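You operate a simulated robot arm through the tools that you are given. There is no shell and no other tool. Be economical: measure what you need, move in short steps, check, and stop when the job is done.

You run a simulated two-armed robot. Do the job below in one go: nothing can be reset, and whatever is moved stays where it is left.

JOB
Wipe up the spill on the ply bench top with the blue rag and put it back.

Only the result counts: the job must be done as asked and must still hold three seconds after the hand-in. Knocking over, shifting, dropping, spilling or breaking anything else fails it.

ROBOT AND FRAMES
Two 7-joint arms with two-finger parallel grippers on one trunk, on a base that drives. Base frame: it is fixed to the floor where the robot stands at the start and does not move with it; the origin is under the middle of the robot, x ahead of it, y to its left, z up; the surface under the hand at the start is at about z = 80. Lengths are in cm, angles in degrees, forces in N, time in s.
The left shoulder is at the start at [5, 16.8, 108.2], the right one opposite. With the tool pointing down near the work surface each hand reaches from about 22 to 66 cm from the robot's upright axis, wherever it stands, measured 20 degrees to its own side. Payload 1.57 kg a hand.
Tool frame (each hand has its own): the origin (TCP) lies between the finger pads and is the grasp point; the fingertips stand 3 cm ahead of it; z points along the fingers, y is the line along which they close. Largest opening 8 cm; finger width 1.7, thickness 1.2; the body of the gripper, 4 by 8.2 cm, starts 8 cm behind the TCP.
Orientation is told as [roll, pitch, yaw] about the base's x, y, z axes, in that order, counted from this pose: with the fingers straight down and closing along the base's y, the tool's x points along the base's -x, its y along +y and its z along -z.

CONTROLS
- The arms move only by the tool jog_arm. It takes "left_deltas", "right_deltas" or both (then of equal length, played together; a hand with none holds still); each is a list of rows, each a list of 7 numbers: the shift along the tool's x, y, z in cm, then the turn, a rotation vector about the tool's x, y, z in degrees, then the opening, from 0 (shut) to 1 (fully open). In form: [[dx, dy, dz, ax, ay, az, claw], ...]. A call has 1 to 12 rows; each row shifts and turns the commanded pose from where the row before left it, along the tool's axes as they then stand. A row lasts 0.2 s, in which the tool goes at most 5 cm and 8.6 degrees; a call with a longer step from one row to the next is refused whole, and so is a gripper value outside its range. A pose out of reach is approached as far as the arm can. The call stops where the force on the tool passes 40 N (or 10 N more than at its start, if that is more) or the arm is blocked; 0.2 s more then pass. Each finger travels about 4.5 cm/s and halts on what it meets, pressing with about 40 N; the grip force reading is that of the motor and also rises with nothing between the fingers. The clock runs only during rows and for 0.2 s after the last one: add rows that do not move to give the fingers time. The reply holds the time, the measured pose of the TCP, the force on the tool along the base axes, the opening and the grip force, in the units named above and with some noise, with the torque about the TCP (base axes, N m) and any sound that the robot's microphone picked up.
- Cameras (640 x 400 px; columns grow to the right, rows downward): "scene" is now at [13.62, -2.38, 129.95]; the picture's right is [-0.16, -0.99, 0.00], its down [-0.55, 0.09, -0.83] and it looks along [0.82, -0.13, -0.56] (base axes); focal length 276 px, centre (320, 200). "left" rides on the left gripper at [7.2, 0.7, -12.2] in its tool frame; the picture's right is [-0.09, 1.00, 0.00], its down [-0.84, -0.08, -0.54] and it looks along [-0.54, -0.05, 0.84] (tool axes); focal length 238 px, centre (320, 200). "right" rides on the right gripper at [7.2, -0.7, -12.2] in its tool frame; the picture's right is [0.09, 1.00, 0.00], its down [-0.84, 0.08, -0.54] and it looks along [-0.54, 0.05, 0.84] (tool axes); focal length 238 px, centre (320, 200).
- camera(camera): a new picture of that camera. No time passes.
- raise_lower(by): slides the trunk up (or, below 0, down) by that many cm; the arms and the scene camera ride with it, the base frame stays. It gives what a move gives, with no picture.
- roll_base(legs): drives the robot by 1 to 6 legs, each [ahead, left, turn to the left] in cm, cm and degrees, along the robot's own axes; the way and the turn of a leg run together, so that a leg with both is an arc; at most 150 cm and 180 degrees a leg. The arms and the cameras ride along, it lands a little off, and it stops where it bumps. It gives what a move gives.
- aim_head(pan, tilt): turns the head with the scene camera to pan (to the left, within 80 degrees either way) and tilt (down, from -29 to 69), counted from straight ahead of the robot. It gives what a move gives.
- pixel_to_xyz(camera, pixels): for up to 12 pixels [column, row] of the newest picture of that camera ("zoom" is the newest enlarged one), the place [x, y, z] in the base frame of the surface seen there, good to about 0.3 cm, but the place of the scene camera against the robot may be out by one fixed shift of up to 1.8 cm in any direction. No time passes.
- inspect(camera, box): a new picture of the part [left, top, right, bottom] of that camera's present view, enlarged. No time passes.
- finish_job(): hands the job in; it is judged then, once.

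Go step by step. Measure first, check grasps and placings, and put right what went wrong. The budget is 80 turns and 78 pictures, counting those below and the enlarged ones. Unless the task says otherwise, let go and move clear before handing in, and close with one line.

The tools are called after ">>>" as name(argument=value, ...) on one line, values as JSON. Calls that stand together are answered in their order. jog_arm: Moves the arms, as the interface text tells. Its arguments: {"type":"object","properties":{"left_deltas":{"type":"array","items":{"type":"array","items":{"type":"number"}}},"right_deltas":{"type":"array","items":{"type":"array","items":{"type":"number"}}}},"required":[]} The other tools are called the same way: raise_lower (by) slides the trunk up or down; roll_base (legs) drives the base; aim_head (pan, tilt) turns the head that bears the scene camera; camera (camera) takes a picture; pixel_to_xyz (camera, pixels) gives the place of the surface under pixels of a picture; inspect (camera, box) takes an enlarged picture of a part of a camera's view; finish_job () hands the job in.

At the start:

```text
t: 0.0
left_eef_pos: [52.58, 14.66, 102.11]
left_ee_rot: [0.0, -0.1, 0.1]
left_contact_force: [0.7, 0.3, -0.3]
left_ft_torque: [-0.01, 0.0, -0.01]
left_finger_gap: 8.02
left_grasp_force: 0.0
right_eef_pos: [45.82, -33.73, 108.35]
right_ee_rot: [0.1, 0.1, 0.0]
right_contact_force: [-0.2, -0.3, -0.1]
right_ft_torque: [0.01, -0.01, 0.0]
right_finger_gap: 8.01
right_grasp_force: 0.0
trunk travel left (down, up): [-25.0, 19.3]
robot x, y, heading: [0.16, 0.01, 0.1]
head pan, tilt: [-9.0, 34.1]
```

scene: 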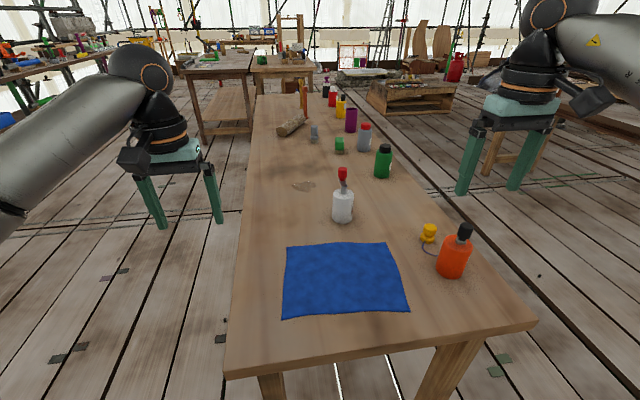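
right: 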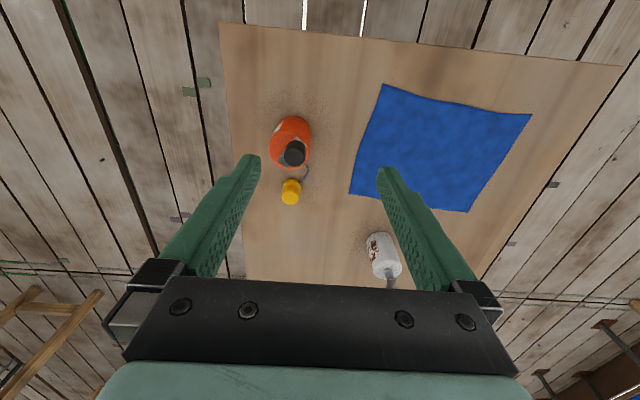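
left: 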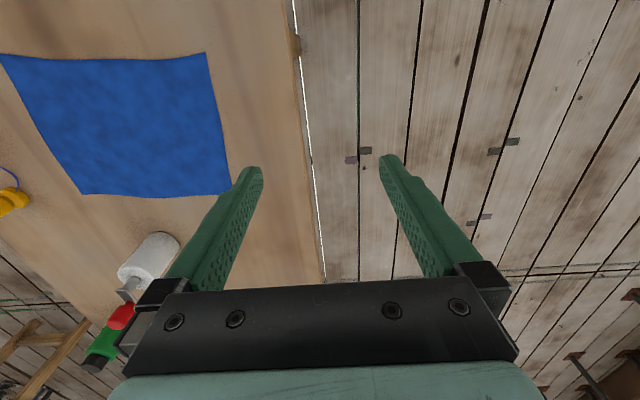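

The blue rag lies around (345,280) and a possible spill shows around (303,186). I'll enlarge the view there and measure.

>>> inspect(camera="scene", box=[240, 120, 400, 220])

>>> pixel_to_xyz(camera="scene", pixels=[[286, 246], [386, 243], [410, 311], [282, 318], [345, 280], [303, 186], [342, 222], [428, 240], [452, 276], [225, 375], [535, 322], [257, 96]])

>>> pixel_to_xyz(camera="right", pixels=[[383, 84], [532, 114], [467, 212], [349, 193], [440, 150]])

```text
4.00 times, centred on (320, 170) of scene
```

zoom: 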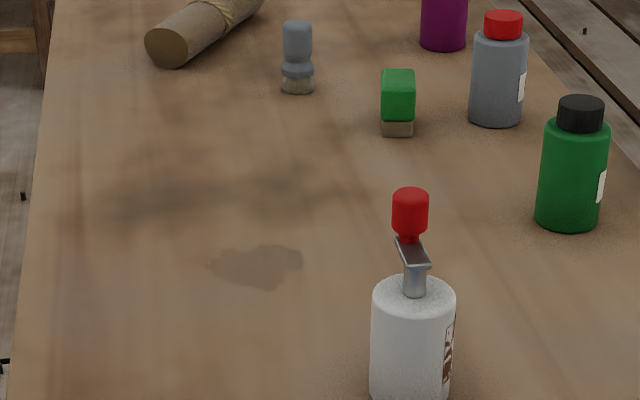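

```text
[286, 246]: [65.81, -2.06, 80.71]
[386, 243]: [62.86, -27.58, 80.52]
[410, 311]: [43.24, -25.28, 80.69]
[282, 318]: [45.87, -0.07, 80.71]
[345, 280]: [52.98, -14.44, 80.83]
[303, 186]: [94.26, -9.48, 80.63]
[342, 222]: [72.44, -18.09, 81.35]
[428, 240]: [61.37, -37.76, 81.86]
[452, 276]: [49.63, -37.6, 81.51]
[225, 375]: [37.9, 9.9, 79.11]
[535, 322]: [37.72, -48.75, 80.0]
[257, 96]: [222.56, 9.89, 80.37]
```

```text
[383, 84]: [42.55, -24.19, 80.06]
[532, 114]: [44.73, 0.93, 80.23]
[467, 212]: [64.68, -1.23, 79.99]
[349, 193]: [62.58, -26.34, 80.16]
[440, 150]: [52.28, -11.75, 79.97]
```

The rag's corners from the wrist camera are roughly (65,-1), (62,-26), (43,-24), (45,1), and the spill is near (93,-8), out of reach from here. I'll measure the spill's edges and bottle tops, and look left for a clear way along the bench's left side.

>>> pixel_to_xyz(camera="zoom", pixels=[[208, 265], [303, 258], [265, 246], [268, 289], [240, 252], [410, 195], [400, 75], [298, 28], [170, 60]])

>>> aim_head(pan=55, tilt=34)

>>> camera(camera="scene")

```text
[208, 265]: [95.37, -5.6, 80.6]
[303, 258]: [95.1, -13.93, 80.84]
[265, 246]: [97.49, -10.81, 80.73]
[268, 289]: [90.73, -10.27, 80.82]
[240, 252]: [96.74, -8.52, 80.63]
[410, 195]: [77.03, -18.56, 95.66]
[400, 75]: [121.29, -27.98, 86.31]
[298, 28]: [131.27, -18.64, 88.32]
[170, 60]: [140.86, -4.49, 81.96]
```

```text
t: 1.3
left_eef_pos: [52.58, 14.5, 102.11]
left_ee_rot: [0.1, 0.0, 0.2]
left_contact_force: [0.7, -0.7, 0.4]
left_ft_torque: [0.03, 0.04, 0.02]
left_finger_gap: 8.0
left_grasp_force: 0.1
right_eef_pos: [45.8, -33.63, 108.28]
right_ee_rot: [0.0, 0.0, -0.1]
right_contact_force: [0.1, 0.3, -0.3]
right_ft_torque: [-0.04, 0.01, -0.01]
right_finger_gap: 7.98
right_grasp_force: 0.0
trunk travel left (down, up): [-25.0, 19.3]
robot x, y, heading: [-0.15, 0.19, -0.0]
head pan, tilt: [55.0, 34.0]
```

```text
73 pictures are left
```

scene: 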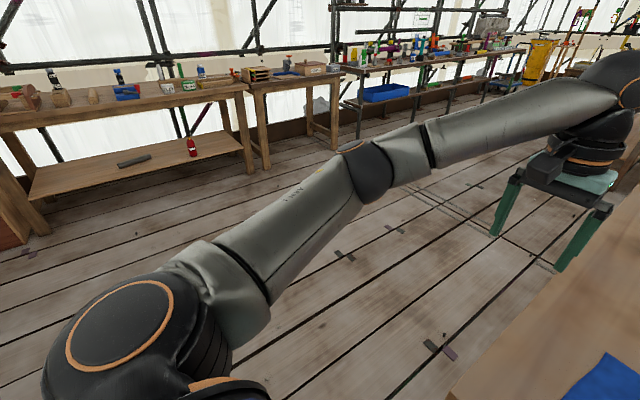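

The left side floor is open and the tables stand along the far wall; I'll measure how far and raise the trunk for clearance.

>>> pixel_to_xyz(camera="scene", pixels=[[250, 172], [268, 168], [30, 270], [335, 148], [358, 138], [230, 90], [330, 72]])

>>> raise_lower(by=10)

```text
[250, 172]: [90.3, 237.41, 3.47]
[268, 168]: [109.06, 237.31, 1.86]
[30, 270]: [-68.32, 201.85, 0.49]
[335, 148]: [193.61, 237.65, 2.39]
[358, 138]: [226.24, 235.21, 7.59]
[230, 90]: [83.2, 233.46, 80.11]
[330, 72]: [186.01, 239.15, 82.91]
```

```text
t: 2.7
left_eef_pos: [52.54, 14.61, 111.93]
left_ee_rot: [0.0, 0.0, 0.0]
left_contact_force: [-0.6, -0.3, 0.1]
left_ft_torque: [-0.04, -0.01, 0.01]
left_finger_gap: 8.01
left_grasp_force: 0.1
right_eef_pos: [45.78, -33.74, 118.37]
right_ee_rot: [0.0, 0.1, -0.1]
right_contact_force: [0.1, -0.2, 0.4]
right_ft_torque: [0.0, 0.03, 0.03]
right_finger_gap: 8.02
right_grasp_force: 0.0
trunk travel left (down, up): [-35.0, 9.3]
robot x, y, heading: [-0.18, -0.27, -0.2]
head pan, tilt: [55.0, 34.0]
```

The tables are over 230 cm away, so the aisle is free. I'll go left, ahead, turn to face the bench, stopping about 55 cm from its edge.

>>> roll_base(legs=[[0, 65, 0], [78, 0, 0], [0, 0, -90], [15, 0, 0]])

>>> aim_head(pan=0, tilt=45)

>>> camera(camera="scene")

>>> camera(camera="right")

>>> camera(camera="left")

```text
t: 17.3
left_eef_pos: [91.84, -4.29, 112.06]
left_ee_rot: [0.0, 0.0, -90.4]
left_contact_force: [0.5, -0.4, -0.3]
left_ft_torque: [0.0, -0.06, 0.04]
left_finger_gap: 8.01
left_grasp_force: 0.0
right_eef_pos: [43.58, 2.72, 118.32]
right_ee_rot: [0.0, 0.0, -90.5]
right_contact_force: [0.8, -0.4, -0.5]
right_ft_torque: [0.01, -0.02, 0.0]
right_finger_gap: 8.02
right_grasp_force: 0.1
trunk travel left (down, up): [-35.0, 9.3]
robot x, y, heading: [77.75, 48.1, -90.7]
head pan, tilt: [55.0, 34.0]
```

```text
t: 18.6
left_eef_pos: [91.86, -4.35, 112.09]
left_ee_rot: [0.0, 0.0, -90.4]
left_contact_force: [0.2, 0.0, 0.7]
left_ft_torque: [0.0, -0.02, 0.01]
left_finger_gap: 7.99
left_grasp_force: 0.0
right_eef_pos: [43.67, 2.95, 118.34]
right_ee_rot: [0.0, -0.1, -90.5]
right_contact_force: [0.4, 0.3, 0.8]
right_ft_torque: [-0.02, -0.01, 0.01]
right_finger_gap: 8.0
right_grasp_force: 0.0
trunk travel left (down, up): [-35.0, 9.3]
robot x, y, heading: [77.88, 48.39, -90.5]
head pan, tilt: [0.0, 45.0]
```

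```text
72 pictures are left
```

scene: 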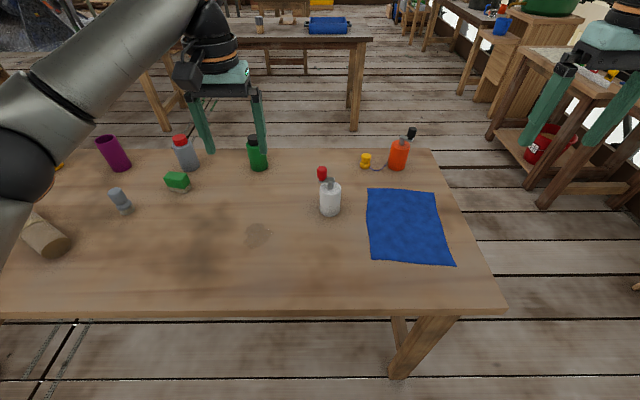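

```text
71 pictures are left
```

right: 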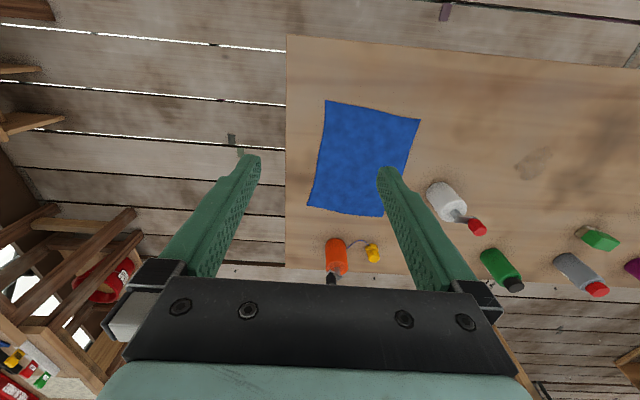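

```text
70 pictures are left
```

left: 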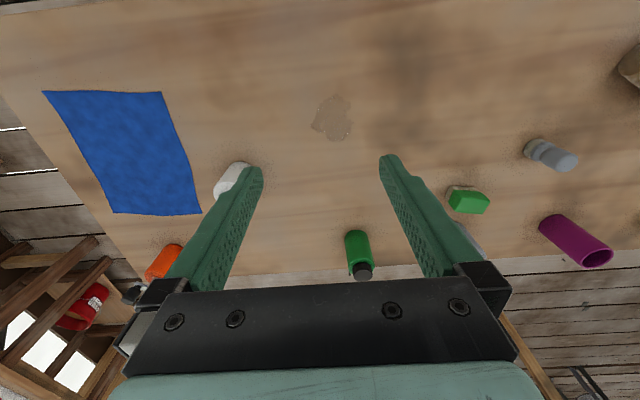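

Both rag and spill are well within view and reach. I'll measure them with the wrist cameras (right: rag corners; left: spill around (332,118)).

>>> pixel_to_xyz(camera="left", pixels=[[332, 118], [312, 126], [352, 122], [334, 94], [334, 141], [162, 92], [200, 213], [270, 60], [235, 170]])

>>> pixel_to_xyz(camera="right", pixels=[[326, 101], [420, 119], [383, 216], [308, 206], [362, 155], [535, 162], [477, 227], [300, 70], [480, 150], [438, 195]])

>>> inspect(camera="left", box=[252, 70, 412, 170])

```text
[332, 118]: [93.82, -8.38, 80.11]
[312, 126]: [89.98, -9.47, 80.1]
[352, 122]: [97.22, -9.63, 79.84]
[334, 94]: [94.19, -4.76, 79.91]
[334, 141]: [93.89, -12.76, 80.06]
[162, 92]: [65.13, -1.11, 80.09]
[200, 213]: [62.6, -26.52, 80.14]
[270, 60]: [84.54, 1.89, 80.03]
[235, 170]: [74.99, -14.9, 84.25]
```

```text
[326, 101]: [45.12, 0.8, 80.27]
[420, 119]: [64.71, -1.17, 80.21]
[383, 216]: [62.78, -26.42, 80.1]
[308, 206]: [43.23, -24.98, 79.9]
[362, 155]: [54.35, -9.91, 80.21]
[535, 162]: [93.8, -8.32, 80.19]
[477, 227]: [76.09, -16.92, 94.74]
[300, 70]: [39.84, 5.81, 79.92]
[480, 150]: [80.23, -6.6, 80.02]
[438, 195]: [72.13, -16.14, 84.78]
```

```text
4.00 times, centred on (332, 120) of left
```

zoom: 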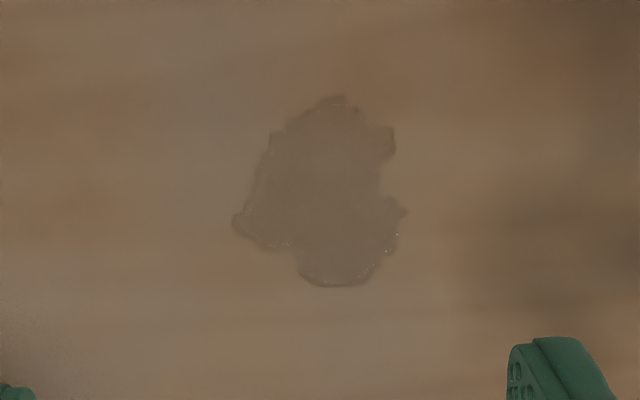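

The spill covers x 90–97, y −13…−5; the rag's centre is about (54,−13). I'll lower the trunk, move the left hand aside, and bring the right hand over the rag.

>>> raise_lower(by=-9)

>>> jog_arm(left_deltas=[[3, 4, 0, 0, 0, 0, 1], [3, 4, 0, 0, 0, 0, 1], [3, 4, 0, 0, 0, 0, 1], [3, 4, 0, 0, 0, 0, 1], [0, 4, 0, 0, 0, 0, 1], [0, 0, 0, 0, 0, 0, 1], [0, 0, 0, 0, 0, 0, 1], [0, 0, 0, 0, 0, 0, 1]], right_deltas=[[-3, 3.1, 0, 0, 0, 0, 0.6], [-3, 3.1, 0, 0, 0, 0, 0.6], [-3, 3.1, 0, 0, 0, 0, 0.6], [-3, 3.1, 0, 0, 0, 0, 0.6], [0, 0, 4.5, 0, 0, 0, 0.6], [0, 0, 4.5, 0, 0, 0, 0.6], [0, 0, 4.5, 0, 0, 0, 0.6], [0, 0, 4.5, 0, 0, 0, 0.6]])

>>> camera(camera="right")

```text
t: 19.8
left_eef_pos: [91.82, -4.35, 102.99]
left_ee_rot: [0.0, 0.0, -90.4]
left_contact_force: [-0.3, 0.3, 0.2]
left_ft_torque: [0.0, 0.02, 0.02]
left_finger_gap: 8.0
left_grasp_force: 0.0
right_eef_pos: [43.62, 2.88, 109.4]
right_ee_rot: [0.1, 0.1, -90.6]
right_contact_force: [0.3, 0.0, -0.2]
right_ft_torque: [0.01, -0.04, 0.0]
right_finger_gap: 8.02
right_grasp_force: 0.0
trunk travel left (down, up): [-26.0, 18.3]
robot x, y, heading: [77.84, 48.29, -90.4]
head pan, tilt: [0.0, 45.0]
```

```text
t: 21.6
left_eef_pos: [112.17, 7.77, 103.13]
left_ee_rot: [0.0, 0.0, -90.5]
left_contact_force: [0.2, 0.2, -0.3]
left_ft_torque: [0.05, -0.01, -0.03]
left_finger_gap: 8.0
left_grasp_force: 0.0
right_eef_pos: [55.76, -9.41, 90.81]
right_ee_rot: [0.2, -0.1, -90.5]
right_contact_force: [-0.8, 0.8, -0.2]
right_ft_torque: [0.03, 0.0, 0.0]
right_finger_gap: 4.8
right_grasp_force: 0.1
trunk travel left (down, up): [-26.0, 18.3]
robot x, y, heading: [77.73, 48.35, -90.1]
head pan, tilt: [0.0, 45.0]
```

```text
68 pictures are left
```

right: 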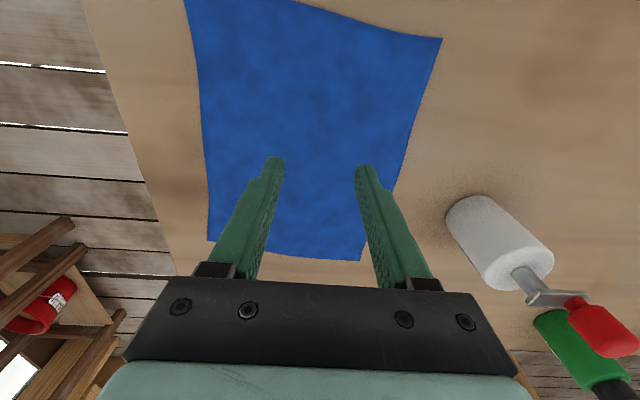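

The fingers (tips at (273,160) and (365,168)) straddle the middle of the rag. I'll lower 7.4 cm then make light contact in small steps.

>>> jog_arm(right_deltas=[[0, 0, 2.5, 0, 0, 0, 0.6], [0, 0, 2.5, 0, 0, 0, 0.6], [0, 0, 1.5, 0, 0, 0, 0.6], [0, 0, 0.6, 0, 0, 0, 0.6], [0, 0, 0.3, 0, 0, 0, 0.6], [0, 0, 0.2, 0, 0, 0, 0.6], [0, 0, 0, 0, 0, 0, 0.6]])

```text
t: 23.2
left_eef_pos: [112.13, 7.75, 103.09]
left_ee_rot: [0.0, 0.0, -90.4]
left_contact_force: [1.3, -0.3, -0.1]
left_ft_torque: [0.0, 0.0, 0.02]
left_finger_gap: 8.0
left_grasp_force: 0.0
right_eef_pos: [55.87, -9.41, 83.59]
right_ee_rot: [0.0, -0.1, -90.4]
right_contact_force: [0.2, 0.0, 0.1]
right_ft_torque: [0.03, 0.0, 0.03]
right_finger_gap: 4.81
right_grasp_force: 0.0
trunk travel left (down, up): [-26.0, 18.3]
robot x, y, heading: [77.51, 48.66, -90.5]
head pan, tilt: [0.0, 45.0]
```

>>> jog_arm(right_deltas=[[0, 0, 0.2, 0, 0, 0, 0.6], [0, 0, 0.2, 0, 0, 0, 0.6], [0, 0, 0.2, 0, 0, 0, 0.6], [0, 0, 0, 0, 0, 0, 0.6]])

```text
t: 24.2
left_eef_pos: [112.05, 7.79, 103.06]
left_ee_rot: [0.0, -0.1, -90.4]
left_contact_force: [-0.6, 0.2, -0.2]
left_ft_torque: [0.0, -0.03, -0.03]
left_finger_gap: 7.99
left_grasp_force: 0.0
right_eef_pos: [55.89, -9.24, 83.18]
right_ee_rot: [-0.1, -0.2, -90.5]
right_contact_force: [0.2, -0.1, 6.1]
right_ft_torque: [0.01, 0.01, 0.01]
right_finger_gap: 4.8
right_grasp_force: 0.1
trunk travel left (down, up): [-26.0, 18.3]
robot x, y, heading: [77.7, 48.2, -90.3]
head pan, tilt: [0.0, 45.0]
```

Contact: 6 N upward at TCP z 83.2. Now I close the fingers to gather the cloth.

>>> jog_arm(right_deltas=[[0, 0, 0.1, 0, 0, 0, 0.3], [0, 0, 0, 0, 0, 0, 0], [0, 0, 0, 0, 0, 0, 0], [0, 0, 0, 0, 0, 0, 0], [0, 0, 0, 0, 0, 0, 0], [0, 0, 0, 0, 0, 0, 0]])

>>> camera(camera="right")

```text
t: 25.6
left_eef_pos: [112.12, 7.79, 103.05]
left_ee_rot: [-0.1, -0.2, -90.4]
left_contact_force: [0.3, -0.2, 0.0]
left_ft_torque: [0.04, 0.0, -0.01]
left_finger_gap: 8.0
left_grasp_force: 0.1
right_eef_pos: [55.89, -9.18, 83.04]
right_ee_rot: [0.0, -0.2, -90.4]
right_contact_force: [-2.7, -0.9, 16.7]
right_ft_torque: [-0.02, 0.12, 0.02]
right_finger_gap: 1.25
right_grasp_force: 29.6
trunk travel left (down, up): [-26.0, 18.3]
robot x, y, heading: [77.57, 48.49, -90.6]
head pan, tilt: [0.0, 45.0]
```

```text
67 pictures are left
```

right: 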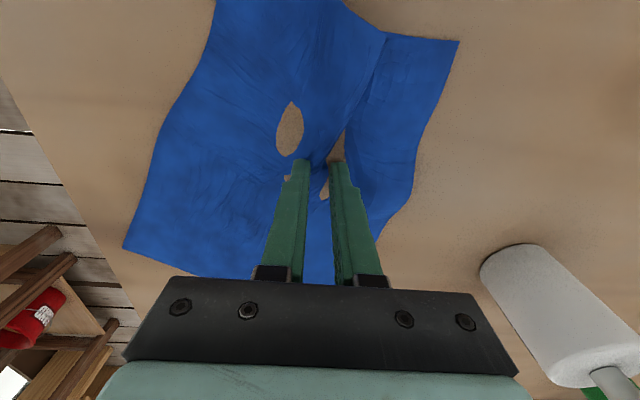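

The cloth is gathered and gripped (gap 1.25 cm, 30 N). I'll lift it and check that it holds.

>>> jog_arm(right_deltas=[[0, 0, -1.5, 0, 0, 0, 0], [0, 0, -3, 0, 0, 0, 0], [0.5, 0, -3, 0, 0, 0, 0], [1, 0, -3, 0, 0, 0, 0], [1, 0, -3, 0, 0, 0, 0], [1, 0, -3, 0, 0, 0, 0], [1, 0, -3, 0, 0, 0, 0], [1, 0, -3, 0, 0, 0, 0], [0.5, 0, -3, 0, 0, 0, 0], [0, 0, 0, 0, 0, 0, 0]])

>>> camera(camera="scene")

```text
t: 27.8
left_eef_pos: [112.0, 7.7, 103.14]
left_ee_rot: [0.0, 0.0, -90.3]
left_contact_force: [0.5, -0.3, -0.1]
left_ft_torque: [0.01, -0.02, -0.01]
left_finger_gap: 7.99
left_grasp_force: 0.2
right_eef_pos: [56.02, -3.21, 108.46]
right_ee_rot: [-0.1, 0.0, -90.4]
right_contact_force: [-0.4, -0.4, 0.1]
right_ft_torque: [0.02, -0.02, -0.02]
right_finger_gap: 0.2
right_grasp_force: 23.7
trunk travel left (down, up): [-26.0, 18.3]
robot x, y, heading: [77.47, 48.36, -90.4]
head pan, tilt: [0.0, 45.0]
```

```text
66 pictures are left
```

scene: 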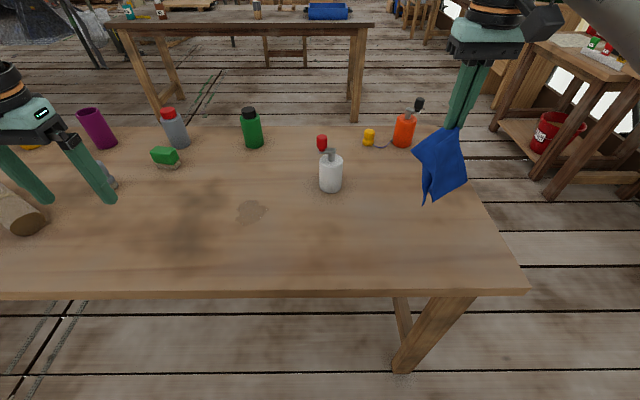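

The rag hangs from the fingers, gap 0.2 cm. I'll carry it along y≈−1 past the white bottle to above the spill.

>>> jog_arm(right_deltas=[[1, 2, 0, 0, 0, 0, 0], [1, 3, 0, 0, 0, 0, 0], [0, 4, 0, 0, 0, 0, 0], [0, 4, 0, 0, 0, 0, 0], [0, 4, 0, 0, 0, 0, 0], [0, 4, 0, 0, 0, 0, 0], [0, 4, 0, 0, 0, 0, 0], [0, 4, 0, 0, 0, 0, 0], [-2, 4, 0, 0, 0, 0, 0], [-2, 3, 0, 0, 0, 0, 0], [-2, 1.5, 0, 0, 0, 0, 0], [0, 0, 0, 0, 0, 0, 0]])

>>> camera(camera="scene")

```text
t: 30.4
left_eef_pos: [112.17, 7.62, 103.19]
left_ee_rot: [0.0, -0.1, -90.4]
left_contact_force: [-0.5, -0.4, -0.6]
left_ft_torque: [-0.01, 0.0, 0.03]
left_finger_gap: 8.01
left_grasp_force: 0.1
right_eef_pos: [85.03, -1.67, 107.68]
right_ee_rot: [0.0, -0.2, -90.5]
right_contact_force: [0.5, 0.8, -0.3]
right_ft_torque: [0.0, 0.01, -0.02]
right_finger_gap: 0.19
right_grasp_force: 24.1
right hand out of reach, approached as far as the arm can: row 9, 10, 11
trunk travel left (down, up): [-26.0, 18.3]
robot x, y, heading: [77.53, 48.52, -90.6]
head pan, tilt: [0.0, 45.0]
```

```text
65 pictures are left
```

scene: 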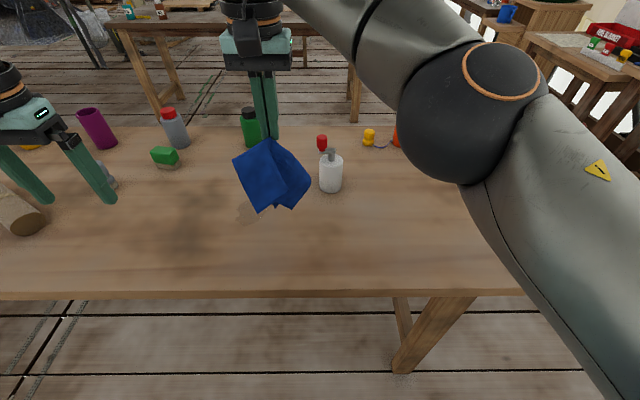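

The right hand ran out of reach at x=85, so I'll roll the base 14 cm to its left (+x), with the rag held high.

>>> roll_base(legs=[[0, 14, 0]])

>>> camera(camera="right")

>>> camera(camera="scene")

```text
t: 32.3
left_eef_pos: [126.01, 7.66, 103.19]
left_ee_rot: [0.0, 0.0, -90.4]
left_contact_force: [-0.1, 0.9, 0.2]
left_ft_torque: [0.01, 0.01, 0.02]
left_finger_gap: 7.99
left_grasp_force: 0.0
right_eef_pos: [98.79, -1.82, 107.58]
right_ee_rot: [0.1, -0.1, -90.5]
right_contact_force: [-0.1, -0.1, 0.4]
right_ft_torque: [0.01, -0.03, -0.04]
right_finger_gap: 0.2
right_grasp_force: 23.2
trunk travel left (down, up): [-26.0, 18.3]
robot x, y, heading: [91.74, 48.19, -90.5]
head pan, tilt: [0.0, 45.0]
```

```text
64 pictures are left
```

right: 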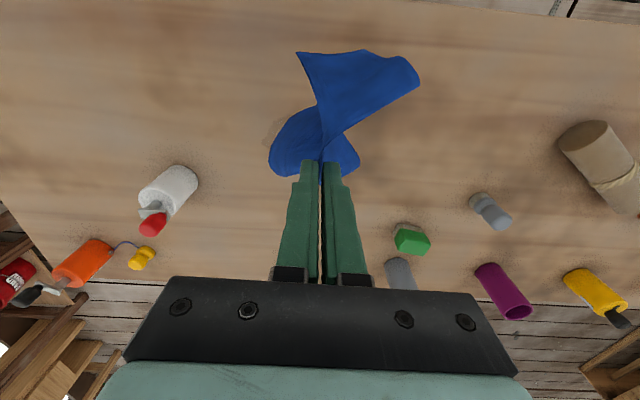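

```text
63 pictures are left
```

scene: 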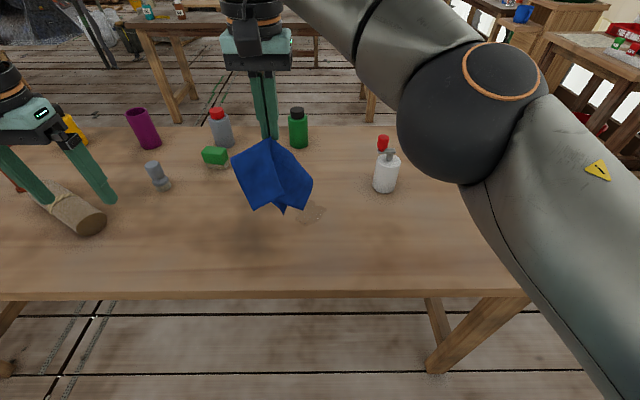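

The rag is now at (98.8,−1.8), and the spill is visible at (310,212) beside it. I'll move over the spill's centre and lower toward it.

>>> jog_arm(right_deltas=[[-2.4, -1.7, 0, 0, 0, 0, 0], [-2.4, -1.7, 0, 0, 0, 0, 0], [-2.4, -1.6, 0, 0, 0, 0, 0], [0, 0, 0, 0, 0, 0, 0], [0, 0, 4, 0, 0, 0, 0], [0, 0, 4, 0, 0, 0, 0], [0, 0, 4, 0, 0, 0, 0], [0, 0, 4, 0, 0, 0, 0], [0, 0, 3, 0, 0, 0, 0], [0, 0, 0, 0, 0, 0, 0]])

>>> camera(camera="right")

```text
t: 34.5
left_eef_pos: [126.05, 7.66, 103.01]
left_ee_rot: [0.0, 0.0, -90.4]
left_contact_force: [-0.1, -0.1, -0.4]
left_ft_torque: [0.0, 0.02, -0.02]
left_finger_gap: 8.0
left_grasp_force: 0.1
right_eef_pos: [93.9, -5.5, 87.75]
right_ee_rot: [0.1, -0.2, -90.5]
right_contact_force: [0.2, -0.5, -0.2]
right_ft_torque: [0.01, 0.03, -0.07]
right_finger_gap: 0.21
right_grasp_force: 24.1
right hand out of reach, approached as far as the arm can: row 1, 2, 3
trunk travel left (down, up): [-26.0, 18.3]
robot x, y, heading: [91.62, 48.54, -90.4]
head pan, tilt: [0.0, 45.0]
```

```text
62 pictures are left
```

right: 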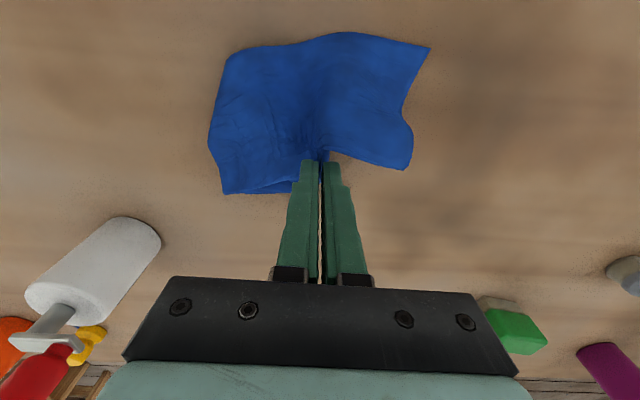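

Cloth is draped over the spill at TCP (93.9,−5.5,87.8). I'll lower until it touches, then start wiping.

>>> jog_arm(right_deltas=[[0, 0, 1.5, 0, 0, 0, 0], [0, 0, 1.2, 0, 0, 0, 0], [0, 0, 0.6, 0, 0, 0, 0], [0, 0, 0.4, 0, 0, 0, 0], [0, 0, 0.3, 0, 0, 0, 0], [0, 0, 0, 0, 0, 0, 0]])

```text
t: 35.9
left_eef_pos: [125.98, 7.64, 103.14]
left_ee_rot: [-0.1, 0.0, -90.4]
left_contact_force: [1.0, 0.5, 0.5]
left_ft_torque: [0.03, -0.01, -0.06]
left_finger_gap: 8.01
left_grasp_force: 0.2
right_eef_pos: [93.8, -5.43, 84.06]
right_ee_rot: [0.2, -0.1, -90.5]
right_contact_force: [-0.4, -0.3, 1.2]
right_ft_torque: [-0.02, 0.03, 0.01]
right_finger_gap: 0.2
right_grasp_force: 23.9
trunk travel left (down, up): [-26.0, 18.3]
robot x, y, heading: [91.69, 48.2, -90.4]
head pan, tilt: [0.0, 45.0]
```

Light contact at z 84. I'll press a little more and test a first stroke away from the robot.

>>> jog_arm(right_deltas=[[0, 0, 0.3, 0, 0, 0, 0], [0, 0, 0.2, 0, 0, 0, 0], [0, 0, 0.1, 0, 0, 0, 0], [0, 0, 0, 0, 0, 0, 0], [-1, 0, 0, 0, 0, 0, 0], [-1.5, 0, 0, 0, 0, 0, 0], [-1.5, 0, 0, 0, 0, 0, 0], [-1.5, 0, 0, 0, 0, 0, 0], [-1.5, 0, 0, 0, 0, 0, 0], [0, 0, 0, 0, 0, 0, 0]])

>>> camera(camera="right")

```text
t: 38.1
left_eef_pos: [125.99, 7.61, 103.14]
left_ee_rot: [0.0, 0.0, -90.4]
left_contact_force: [-0.3, 0.8, 0.2]
left_ft_torque: [-0.01, -0.01, 0.0]
left_finger_gap: 8.0
left_grasp_force: 0.1
right_eef_pos: [93.12, -8.99, 83.89]
right_ee_rot: [0.1, -0.1, -90.4]
right_contact_force: [0.8, 0.9, 1.4]
right_ft_torque: [0.02, 0.01, -0.02]
right_finger_gap: 0.19
right_grasp_force: 24.2
right hand out of reach, approached as far as the arm can: row 7, 8, 9
trunk travel left (down, up): [-26.0, 18.3]
robot x, y, heading: [91.94, 48.31, -90.5]
head pan, tilt: [0.0, 45.0]
```

```text
61 pictures are left
```

right: 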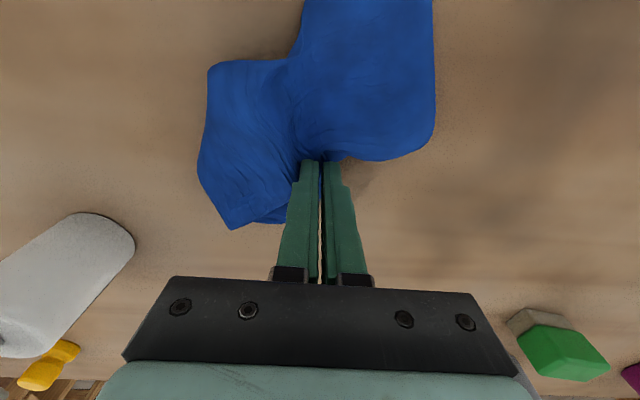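

The stroke ran out of reach at y=−9. I'll lift the rag clear, then look down to see how much room the base has before the bench.

>>> jog_arm(right_deltas=[[0.5, 0, -2, 0, 0, 0, 0], [0.5, 0, -4, 0, 0, 0, 0], [1, 0, -4, 0, 0, 0, 0], [1, 0, -4, 0, 0, 0, 0], [1, 0, -4, 0, 0, 0, 0], [0, 0, 0, 0, 0, 0, 0]])

>>> aim_head(pan=0, tilt=69)

>>> camera(camera="scene")

>>> camera(camera="right")

```text
t: 39.5
left_eef_pos: [126.03, 7.69, 103.16]
left_ee_rot: [0.0, 0.0, -90.4]
left_contact_force: [-0.7, 0.2, -1.1]
left_ft_torque: [-0.01, -0.02, 0.01]
left_finger_gap: 8.02
left_grasp_force: 0.1
right_eef_pos: [92.76, -5.01, 102.01]
right_ee_rot: [0.1, -0.1, -90.6]
right_contact_force: [-0.8, -0.2, -1.3]
right_ft_torque: [-0.01, -0.02, -0.05]
right_finger_gap: 0.19
right_grasp_force: 23.6
trunk travel left (down, up): [-26.0, 18.3]
robot x, y, heading: [91.56, 48.2, -90.5]
head pan, tilt: [0.0, 45.0]
```

```text
t: 40.4
left_eef_pos: [125.96, 7.64, 103.12]
left_ee_rot: [0.0, 0.0, -90.4]
left_contact_force: [0.7, -0.7, 0.2]
left_ft_torque: [0.02, -0.02, 0.0]
left_finger_gap: 8.02
left_grasp_force: 0.1
right_eef_pos: [92.89, -5.04, 102.04]
right_ee_rot: [0.1, -0.2, -90.6]
right_contact_force: [0.7, 0.1, -0.3]
right_ft_torque: [-0.01, -0.01, -0.01]
right_finger_gap: 0.23
right_grasp_force: 23.3
trunk travel left (down, up): [-26.0, 18.3]
robot x, y, heading: [91.43, 48.29, -90.4]
head pan, tilt: [0.0, 68.8]
```

```text
60 pictures are left
```

scene: 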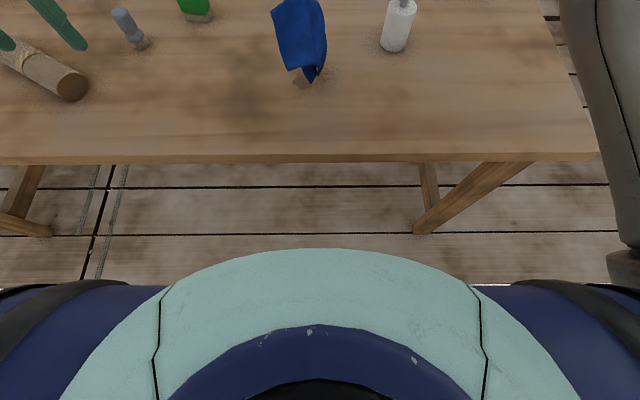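

```text
59 pictures are left
```

right: 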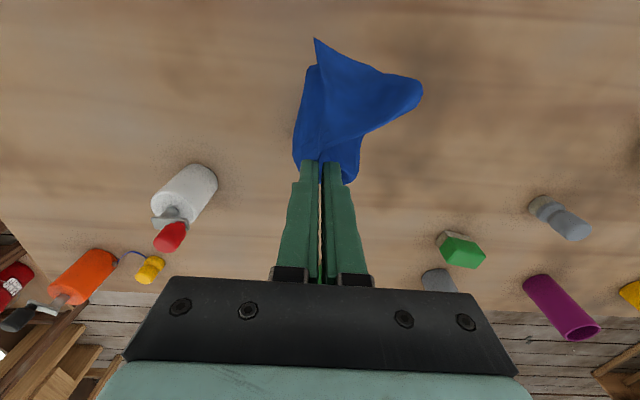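

The robot's front edge shows at (320,248) and the bench edge at (320,160); I'll measure the gap.

>>> pixel_to_xyz(camera="scene", pixels=[[320, 252], [320, 300], [200, 275], [40, 292], [320, 157], [320, 164], [435, 232], [50, 232], [310, 82]])

```text
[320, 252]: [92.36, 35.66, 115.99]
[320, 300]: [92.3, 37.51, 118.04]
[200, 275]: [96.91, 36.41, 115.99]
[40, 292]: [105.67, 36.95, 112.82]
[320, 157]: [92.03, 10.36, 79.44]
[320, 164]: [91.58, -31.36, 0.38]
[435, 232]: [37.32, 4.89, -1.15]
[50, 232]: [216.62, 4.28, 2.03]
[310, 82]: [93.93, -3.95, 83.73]
```

The torso sits 26 cm from the edge and the bench is open beneath (legs at x 37 and 217), so I'll roll 14 left and 6 ahead.

>>> roll_base(legs=[[0, 14, 0], [6, 0, 0]])

>>> aim_head(pan=15, tilt=50)

>>> camera(camera="scene")

```text
t: 42.8
left_eef_pos: [139.73, 1.29, 103.24]
left_ee_rot: [0.0, 0.1, -90.8]
left_contact_force: [0.1, -0.5, -1.1]
left_ft_torque: [0.04, 0.02, 0.01]
left_finger_gap: 7.99
left_grasp_force: 0.0
right_eef_pos: [106.35, -11.23, 101.89]
right_ee_rot: [0.1, 0.0, -90.9]
right_contact_force: [-0.9, 0.3, -0.6]
right_ft_torque: [0.0, 0.02, -0.02]
right_finger_gap: 0.22
right_grasp_force: 23.9
trunk travel left (down, up): [-26.0, 18.3]
robot x, y, heading: [105.68, 42.03, -90.7]
head pan, tilt: [0.0, 68.8]
```

```text
t: 43.6
left_eef_pos: [139.72, 1.42, 103.19]
left_ee_rot: [0.0, 0.0, -90.8]
left_contact_force: [0.7, 0.5, -1.2]
left_ft_torque: [-0.02, -0.02, 0.01]
left_finger_gap: 8.0
left_grasp_force: 0.0
right_eef_pos: [106.29, -11.17, 101.91]
right_ee_rot: [0.1, 0.0, -90.9]
right_contact_force: [-0.2, -0.1, 0.2]
right_ft_torque: [-0.01, -0.01, 0.0]
right_finger_gap: 0.16
right_grasp_force: 23.3
trunk travel left (down, up): [-26.0, 18.3]
robot x, y, heading: [105.28, 42.16, -90.7]
head pan, tilt: [15.0, 50.0]
```

```text
58 pictures are left
```

scene: 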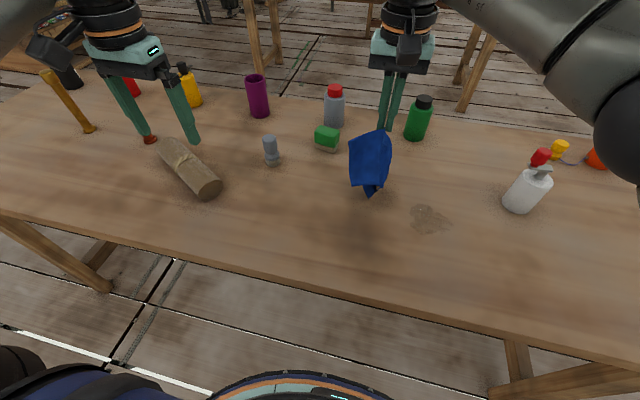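

Spill is untouched at (430,218). Now the right hand goes over its near edge and down to contact.

>>> jog_arm(right_deltas=[[1.5, -4, 0, 0, 0, 0, 0], [1.5, -4, 0, 0, 0, 0, 0], [1.5, -4, 0, 0, 0, 0, 0], [1.5, -2, 0, 0, 0, 0, 0], [0.5, -1, 4, 0, 0, 0, 0], [0, 0, 4, 0, 0, 0, 0], [0, 0, 4, 0, 0, 0, 0], [0, 0, 4, 0, 0, 0, 0], [0, 0, 1.5, 0, 0, 0, 0], [0, 0, 0.5, 0, 0, 0, 0], [0, 0, 0, 0, 0, 0, 0]])

>>> camera(camera="scene")

```text
t: 46.0
left_eef_pos: [139.73, 1.57, 103.07]
left_ee_rot: [0.0, 0.0, -90.8]
left_contact_force: [-0.5, -0.3, 0.3]
left_ft_torque: [0.0, 0.02, -0.01]
left_finger_gap: 7.99
left_grasp_force: 0.0
right_eef_pos: [91.6, -4.48, 83.89]
right_ee_rot: [0.1, -0.2, -90.9]
right_contact_force: [0.8, 0.3, 2.5]
right_ft_torque: [-0.04, 0.0, -0.01]
right_finger_gap: 0.22
right_grasp_force: 23.3
trunk travel left (down, up): [-26.0, 18.3]
robot x, y, heading: [105.72, 42.41, -90.8]
head pan, tilt: [15.0, 50.0]
```

```text
57 pictures are left
```

scene: 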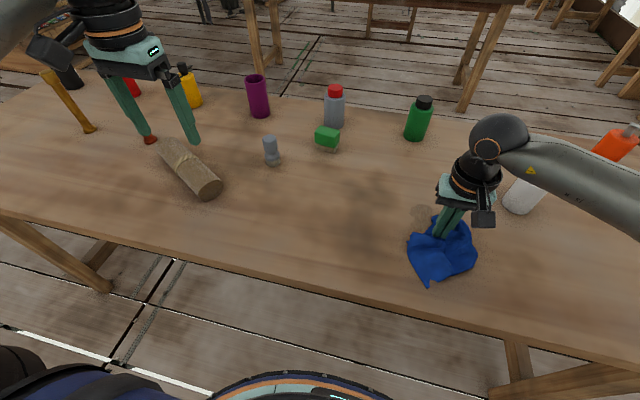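

Contact of 2.5 N at (91.6,−4.5). The forearm appears near the white bottle in the picture, so I'll check its height before moving.

>>> pixel_to_xyz(camera="scene", pixels=[[560, 178], [520, 150], [610, 190], [500, 140], [545, 205], [515, 210], [630, 195]])

>>> inspect(camera="scene", box=[400, 100, 640, 300])

```text
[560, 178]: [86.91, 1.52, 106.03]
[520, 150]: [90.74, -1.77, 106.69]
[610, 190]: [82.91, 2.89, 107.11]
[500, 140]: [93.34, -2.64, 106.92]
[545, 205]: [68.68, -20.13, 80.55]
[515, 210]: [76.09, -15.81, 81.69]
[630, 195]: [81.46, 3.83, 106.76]
```

```text
2.00 times, centred on (520, 200) of scene
```

zoom: 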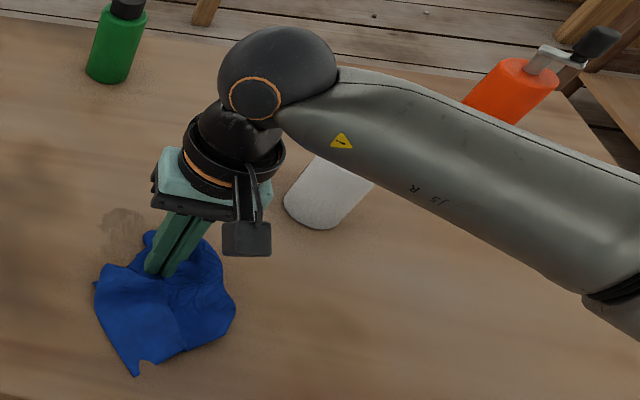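

The forearm passes at z≈106 and y≈2, well clear of the bottle (y −16). I'll press a bit and wipe outward at x≈91, shift, and come back.

>>> jog_arm(right_deltas=[[0, -0.8, 0.5, 0, 0, 0, 0], [-1.5, 0, 0.1, 0, 0, 0, 0], [-2, 0, 0, 0, 0, 0, 0], [-2, 0, 0, 0, 0, 0, 0], [-2, 0, 0, 0, 0, 0, 0], [-2, 0, 0, 0, 0, 0, 0], [0, 2, 0, 0, 0, 0, 0], [2, 0, 0, 0, 0, 0, 0], [2, 0, 0, 0, 0, 0, 0], [2, 0, 0, 0, 0, 0, 0], [2, 0, 0, 0, 0, 0, 0], [1.5, 0, 0, 0, 0, 0, 0]])

>>> camera(camera="scene")

```text
t: 48.6
left_eef_pos: [139.78, 1.56, 103.1]
left_ee_rot: [0.0, 0.0, -90.8]
left_contact_force: [0.6, 0.1, -0.1]
left_ft_torque: [0.06, 0.03, 0.03]
left_finger_gap: 8.01
left_grasp_force: 0.0
right_eef_pos: [92.77, -4.58, 83.54]
right_ee_rot: [0.2, -0.7, -90.9]
right_contact_force: [-1.5, -8.8, 27.8]
right_ft_torque: [-0.42, 0.14, -0.03]
right_finger_gap: 0.2
right_grasp_force: 23.7
trunk travel left (down, up): [-26.0, 18.3]
robot x, y, heading: [105.48, 42.05, -90.9]
head pan, tilt: [15.0, 50.0]
```

```text
55 pictures are left
```

scene: 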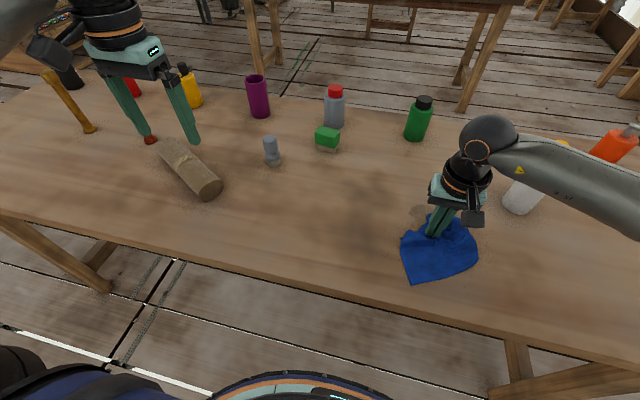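

The full stroke worked (28 N, a bit firm). I'll ease 0.2 cm and do the remaining lanes at x≈95 and 97.

>>> jog_arm(right_deltas=[[0, 2, -0.2, 0, 0, 0, 0], [-2, 0, 0, 0, 0, 0, 0], [-2, 0, 0, 0, 0, 0, 0], [-2, 0, 0, 0, 0, 0, 0], [-2, 0, 0, 0, 0, 0, 0], [-1.5, 0, 0, 0, 0, 0, 0], [0, 2, 0, 0, 0, 0, 0], [2, 0, 0, 0, 0, 0, 0], [2, 0, 0, 0, 0, 0, 0], [2, 0, 0, 0, 0, 0, 0], [2, 0, 0, 0, 0, 0, 0], [1.5, 0, 0, 0, 0, 0, 0]])

>>> jog_arm(right_deltas=[[1, 0, -2, 0, 0, 0, 0], [2, 0, -4, 0, 0, 0, 0], [2, 0, -4, 0, 0, 0, 0], [2, 0, -4, 0, 0, 0, 0], [2, 0, -4, 0, 0, 0, 0], [0, 0, 0, 0, 0, 0, 0]])

>>> inspect(camera="scene", box=[340, 140, 540, 300])

>>> camera(camera="right")

```text
t: 51.2
left_eef_pos: [139.69, 1.48, 103.24]
left_ee_rot: [0.0, -0.1, -90.8]
left_contact_force: [0.6, 0.1, -0.4]
left_ft_torque: [0.0, 0.0, 0.02]
left_finger_gap: 8.01
left_grasp_force: 0.1
right_eef_pos: [96.66, -4.53, 83.61]
right_ee_rot: [0.1, -0.4, -90.9]
right_contact_force: [-0.1, -5.4, 16.2]
right_ft_torque: [-0.22, 0.06, 0.01]
right_finger_gap: 0.2
right_grasp_force: 23.8
trunk travel left (down, up): [-26.0, 18.3]
robot x, y, heading: [105.72, 42.45, -90.7]
head pan, tilt: [15.0, 50.0]
```

```text
t: 52.6
left_eef_pos: [139.68, 1.4, 103.16]
left_ee_rot: [0.0, 0.0, -90.9]
left_contact_force: [-0.5, 0.6, 0.3]
left_ft_torque: [0.04, -0.01, 0.0]
left_finger_gap: 8.01
left_grasp_force: 0.1
right_eef_pos: [96.44, 4.39, 101.51]
right_ee_rot: [0.1, -0.3, -90.8]
right_contact_force: [0.0, -0.8, -0.7]
right_ft_torque: [-0.03, 0.02, -0.01]
right_finger_gap: 0.18
right_grasp_force: 24.1
trunk travel left (down, up): [-26.0, 18.3]
robot x, y, heading: [105.98, 42.0, -90.9]
head pan, tilt: [15.0, 50.0]
```

```text
2.50 times, centred on (440, 220) of scene
```

zoom: 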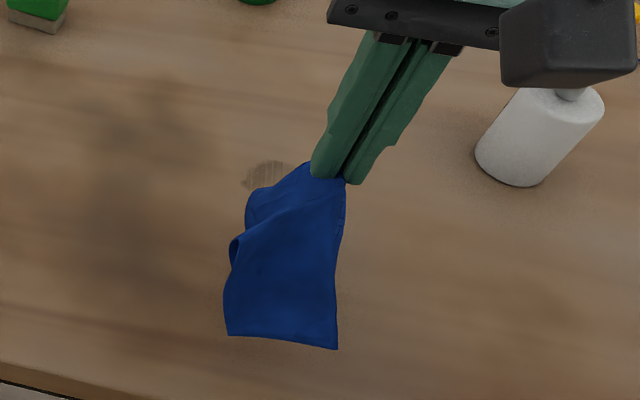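

```text
53 pictures are left
```

right: 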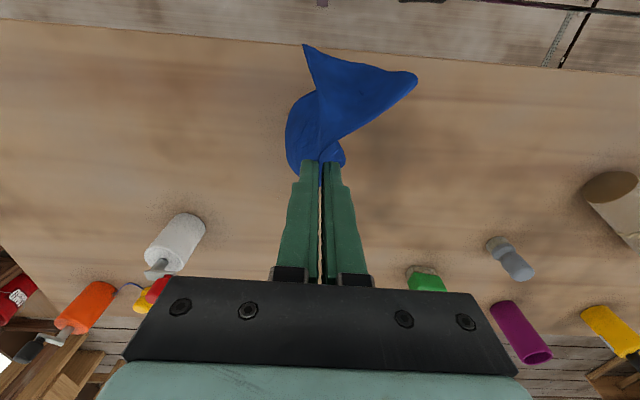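

A faint streaked remnant remains at zoom (265,175). I'll measure it and move the rag aside in x to see it all.

>>> pixel_to_xyz(camera="zoom", pixels=[[245, 180], [265, 163], [300, 163], [255, 188], [275, 180]])

>>> jog_arm(right_deltas=[[0, 4, 0, 0, 0, 0, 0], [0, 4, 0, 0, 0, 0, 0], [0, 4, 0, 0, 0, 0, 0], [0, 3, 0, 0, 0, 0, 0], [0, 0, 0, 0, 0, 0, 0]])

>>> inspect(camera="scene", box=[340, 140, 540, 300])

>>> camera(camera="right")

```text
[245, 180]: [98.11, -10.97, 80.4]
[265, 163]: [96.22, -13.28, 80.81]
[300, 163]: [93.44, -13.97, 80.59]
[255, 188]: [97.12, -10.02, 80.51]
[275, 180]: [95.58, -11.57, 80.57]
```

```text
t: 53.8
left_eef_pos: [139.65, 1.47, 103.12]
left_ee_rot: [0.0, -0.1, -90.8]
left_contact_force: [-0.2, -0.3, -0.6]
left_ft_torque: [0.02, -0.05, 0.01]
left_finger_gap: 8.0
left_grasp_force: 0.0
right_eef_pos: [111.74, 4.2, 101.83]
right_ee_rot: [0.2, -0.2, -90.9]
right_contact_force: [-0.2, -0.9, -0.7]
right_ft_torque: [0.01, 0.0, 0.01]
right_finger_gap: 0.18
right_grasp_force: 23.4
trunk travel left (down, up): [-26.0, 18.3]
robot x, y, heading: [105.44, 42.22, -90.7]
head pan, tilt: [15.0, 50.0]
```

```text
2.50 times, centred on (440, 220) of scene
```

zoom: 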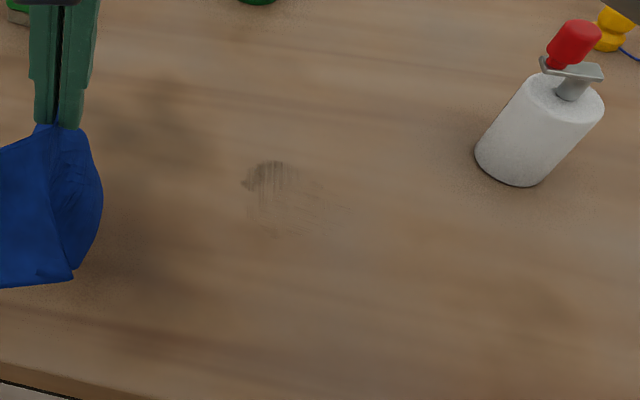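

```text
51 pictures are left
```

right: 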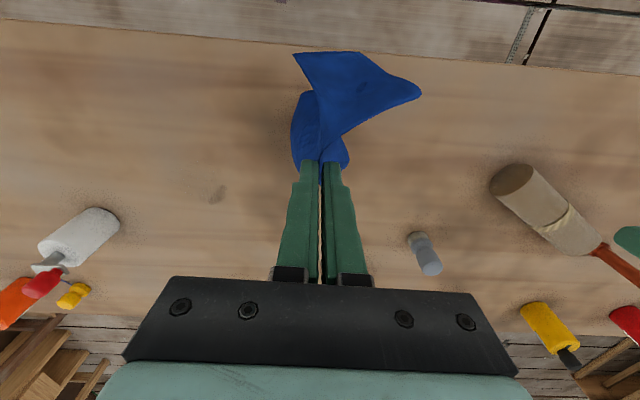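

Mostly gone; a remnant stays at right (216,194) plus faint streaks. I'll locate it and go back with lanes along x.

>>> pixel_to_xyz(camera="right", pixels=[[216, 194], [206, 188], [226, 188], [216, 204]])

>>> jog_arm(right_deltas=[[-3.5, -3, 0, 0, 0, 0, 0], [-3.5, -3, 0, 0, 0, 0, 0], [-3.5, -3, 0, 0, 0, 0, 0], [-3.5, -3, 0, 0, 0, 0, 0], [0, 0, 4, 0, 0, 0, 0], [0, 0, 4, 0, 0, 0, 0], [0, 0, 4, 0, 0, 0, 0], [0, 0, 4, 0, 0, 0, 0], [0, 0, 1.6, 0, 0, 0, 0], [0, 0, 0.5, 0, 0, 0, 0], [0, 0, 0, 0, 0, 0, 0]])

```text
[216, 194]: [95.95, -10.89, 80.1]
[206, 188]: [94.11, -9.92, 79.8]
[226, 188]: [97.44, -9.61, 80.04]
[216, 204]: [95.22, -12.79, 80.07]
```

```text
t: 56.2
left_eef_pos: [139.67, 1.54, 103.12]
left_ee_rot: [0.0, -0.1, -90.8]
left_contact_force: [0.1, -0.1, -0.1]
left_ft_torque: [0.0, -0.02, 0.01]
left_finger_gap: 8.01
left_grasp_force: 0.0
right_eef_pos: [99.47, -9.55, 83.67]
right_ee_rot: [0.1, -0.3, -90.7]
right_contact_force: [-0.6, 1.1, 10.0]
right_ft_torque: [-0.03, 0.07, 0.04]
right_finger_gap: 0.2
right_grasp_force: 23.6
trunk travel left (down, up): [-26.0, 18.3]
robot x, y, heading: [105.17, 42.21, -91.0]
head pan, tilt: [15.0, 50.0]
```

Contact at (99.5,−9.6), 10 N. Now lanes along x at y −9.5, −11.5, −13.5.

>>> jog_arm(right_deltas=[[0, -2.5, 0.1, 0, 0, 0, 0], [0, -2.5, 0, 0, 0, 0, 0], [0, -2.5, 0, 0, 0, 0, 0], [0, -2.5, 0, 0, 0, 0, 0], [-1.8, 0, 0, 0, 0, 0, 0], [0, 2.5, 0, 0, 0, 0, 0], [0, 2.5, 0, 0, 0, 0, 0], [0, 2.5, 0, 0, 0, 0, 0], [0, 2.5, 0, 0, 0, 0, 0], [-1.8, 0, 0, 0, 0, 0, 0], [0, -2.5, 0, 0, 0, 0, 0], [0, -2.5, 0, 0, 0, 0, 0]])

>>> jog_arm(right_deltas=[[0, -2.5, 0, 0, 0, 0, 0], [0, -1.5, 0, 0, 0, 0, 0], [2.6, 0, 0, 0, 0, 0, 0], [0, 2.5, 0, 0, 0, 0, 0], [0, 2.5, 0, 0, 0, 0, 0], [0, 2.5, 0, 0, 0, 0, 0], [2.6, 0, 0, 0, 0, 0, 0], [0, -2.5, 0, 0, 0, 0, 0], [0, -2.5, 0, 0, 0, 0, 0], [0, -2.5, 0, 0, 0, 0, 0], [2.6, 1, 0, 0, 0, 0, 0], [0, 2.5, 0, 0, 0, 0, 0]])

>>> jog_arm(right_deltas=[[1, 2, -2, 0, 0, 0, 0], [2, 2, -4, 0, 0, 0, 0], [1, 3, -4, 0, 0, 0, 0], [0, 4, -4, 0, 0, 0, 0], [0, 4, -4, 0, 0, 0, 0], [0, 3, 0, 0, 0, 0, 0], [0, 0, 0, 0, 0, 0, 0]])

>>> inspect(camera="scene", box=[340, 140, 540, 300])

```text
t: 58.8
left_eef_pos: [139.67, 1.66, 103.18]
left_ee_rot: [0.0, -0.1, -90.7]
left_contact_force: [0.1, 0.4, 0.7]
left_ft_torque: [-0.03, -0.02, -0.02]
left_finger_gap: 7.98
left_grasp_force: 0.1
right_eef_pos: [94.82, -12.96, 83.42]
right_ee_rot: [0.4, -0.6, -90.8]
right_contact_force: [8.2, -1.6, 25.4]
right_ft_torque: [0.14, -0.27, -0.07]
right_finger_gap: 0.17
right_grasp_force: 24.1
trunk travel left (down, up): [-26.0, 18.3]
robot x, y, heading: [105.62, 42.56, -90.8]
head pan, tilt: [15.0, 50.0]
```

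```text
t: 61.4
left_eef_pos: [139.59, 1.61, 103.17]
left_ee_rot: [0.1, -0.1, -90.8]
left_contact_force: [-0.1, 0.6, 0.1]
left_ft_torque: [-0.03, -0.02, 0.02]
left_finger_gap: 8.01
left_grasp_force: 0.0
right_eef_pos: [94.09, -4.94, 83.46]
right_ee_rot: [-0.1, -0.1, -90.9]
right_contact_force: [-4.6, 0.3, 15.4]
right_ft_torque: [0.08, 0.22, -0.01]
right_finger_gap: 0.22
right_grasp_force: 23.5
trunk travel left (down, up): [-26.0, 18.3]
robot x, y, heading: [105.27, 42.4, -90.8]
head pan, tilt: [15.0, 50.0]
```

```text
refused: row 3 steps farther than a row can; nothing moved
```

```text
2.50 times, centred on (440, 220) of scene
```

zoom: 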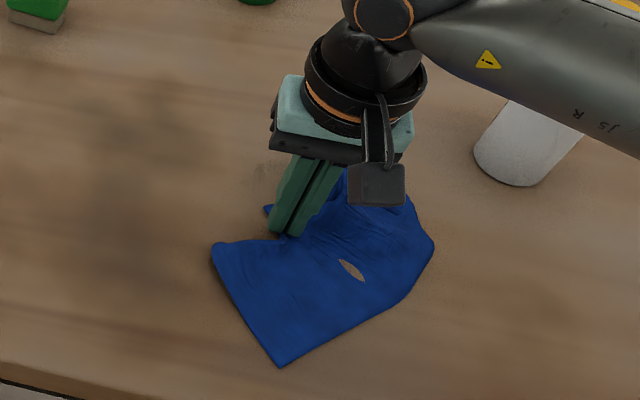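

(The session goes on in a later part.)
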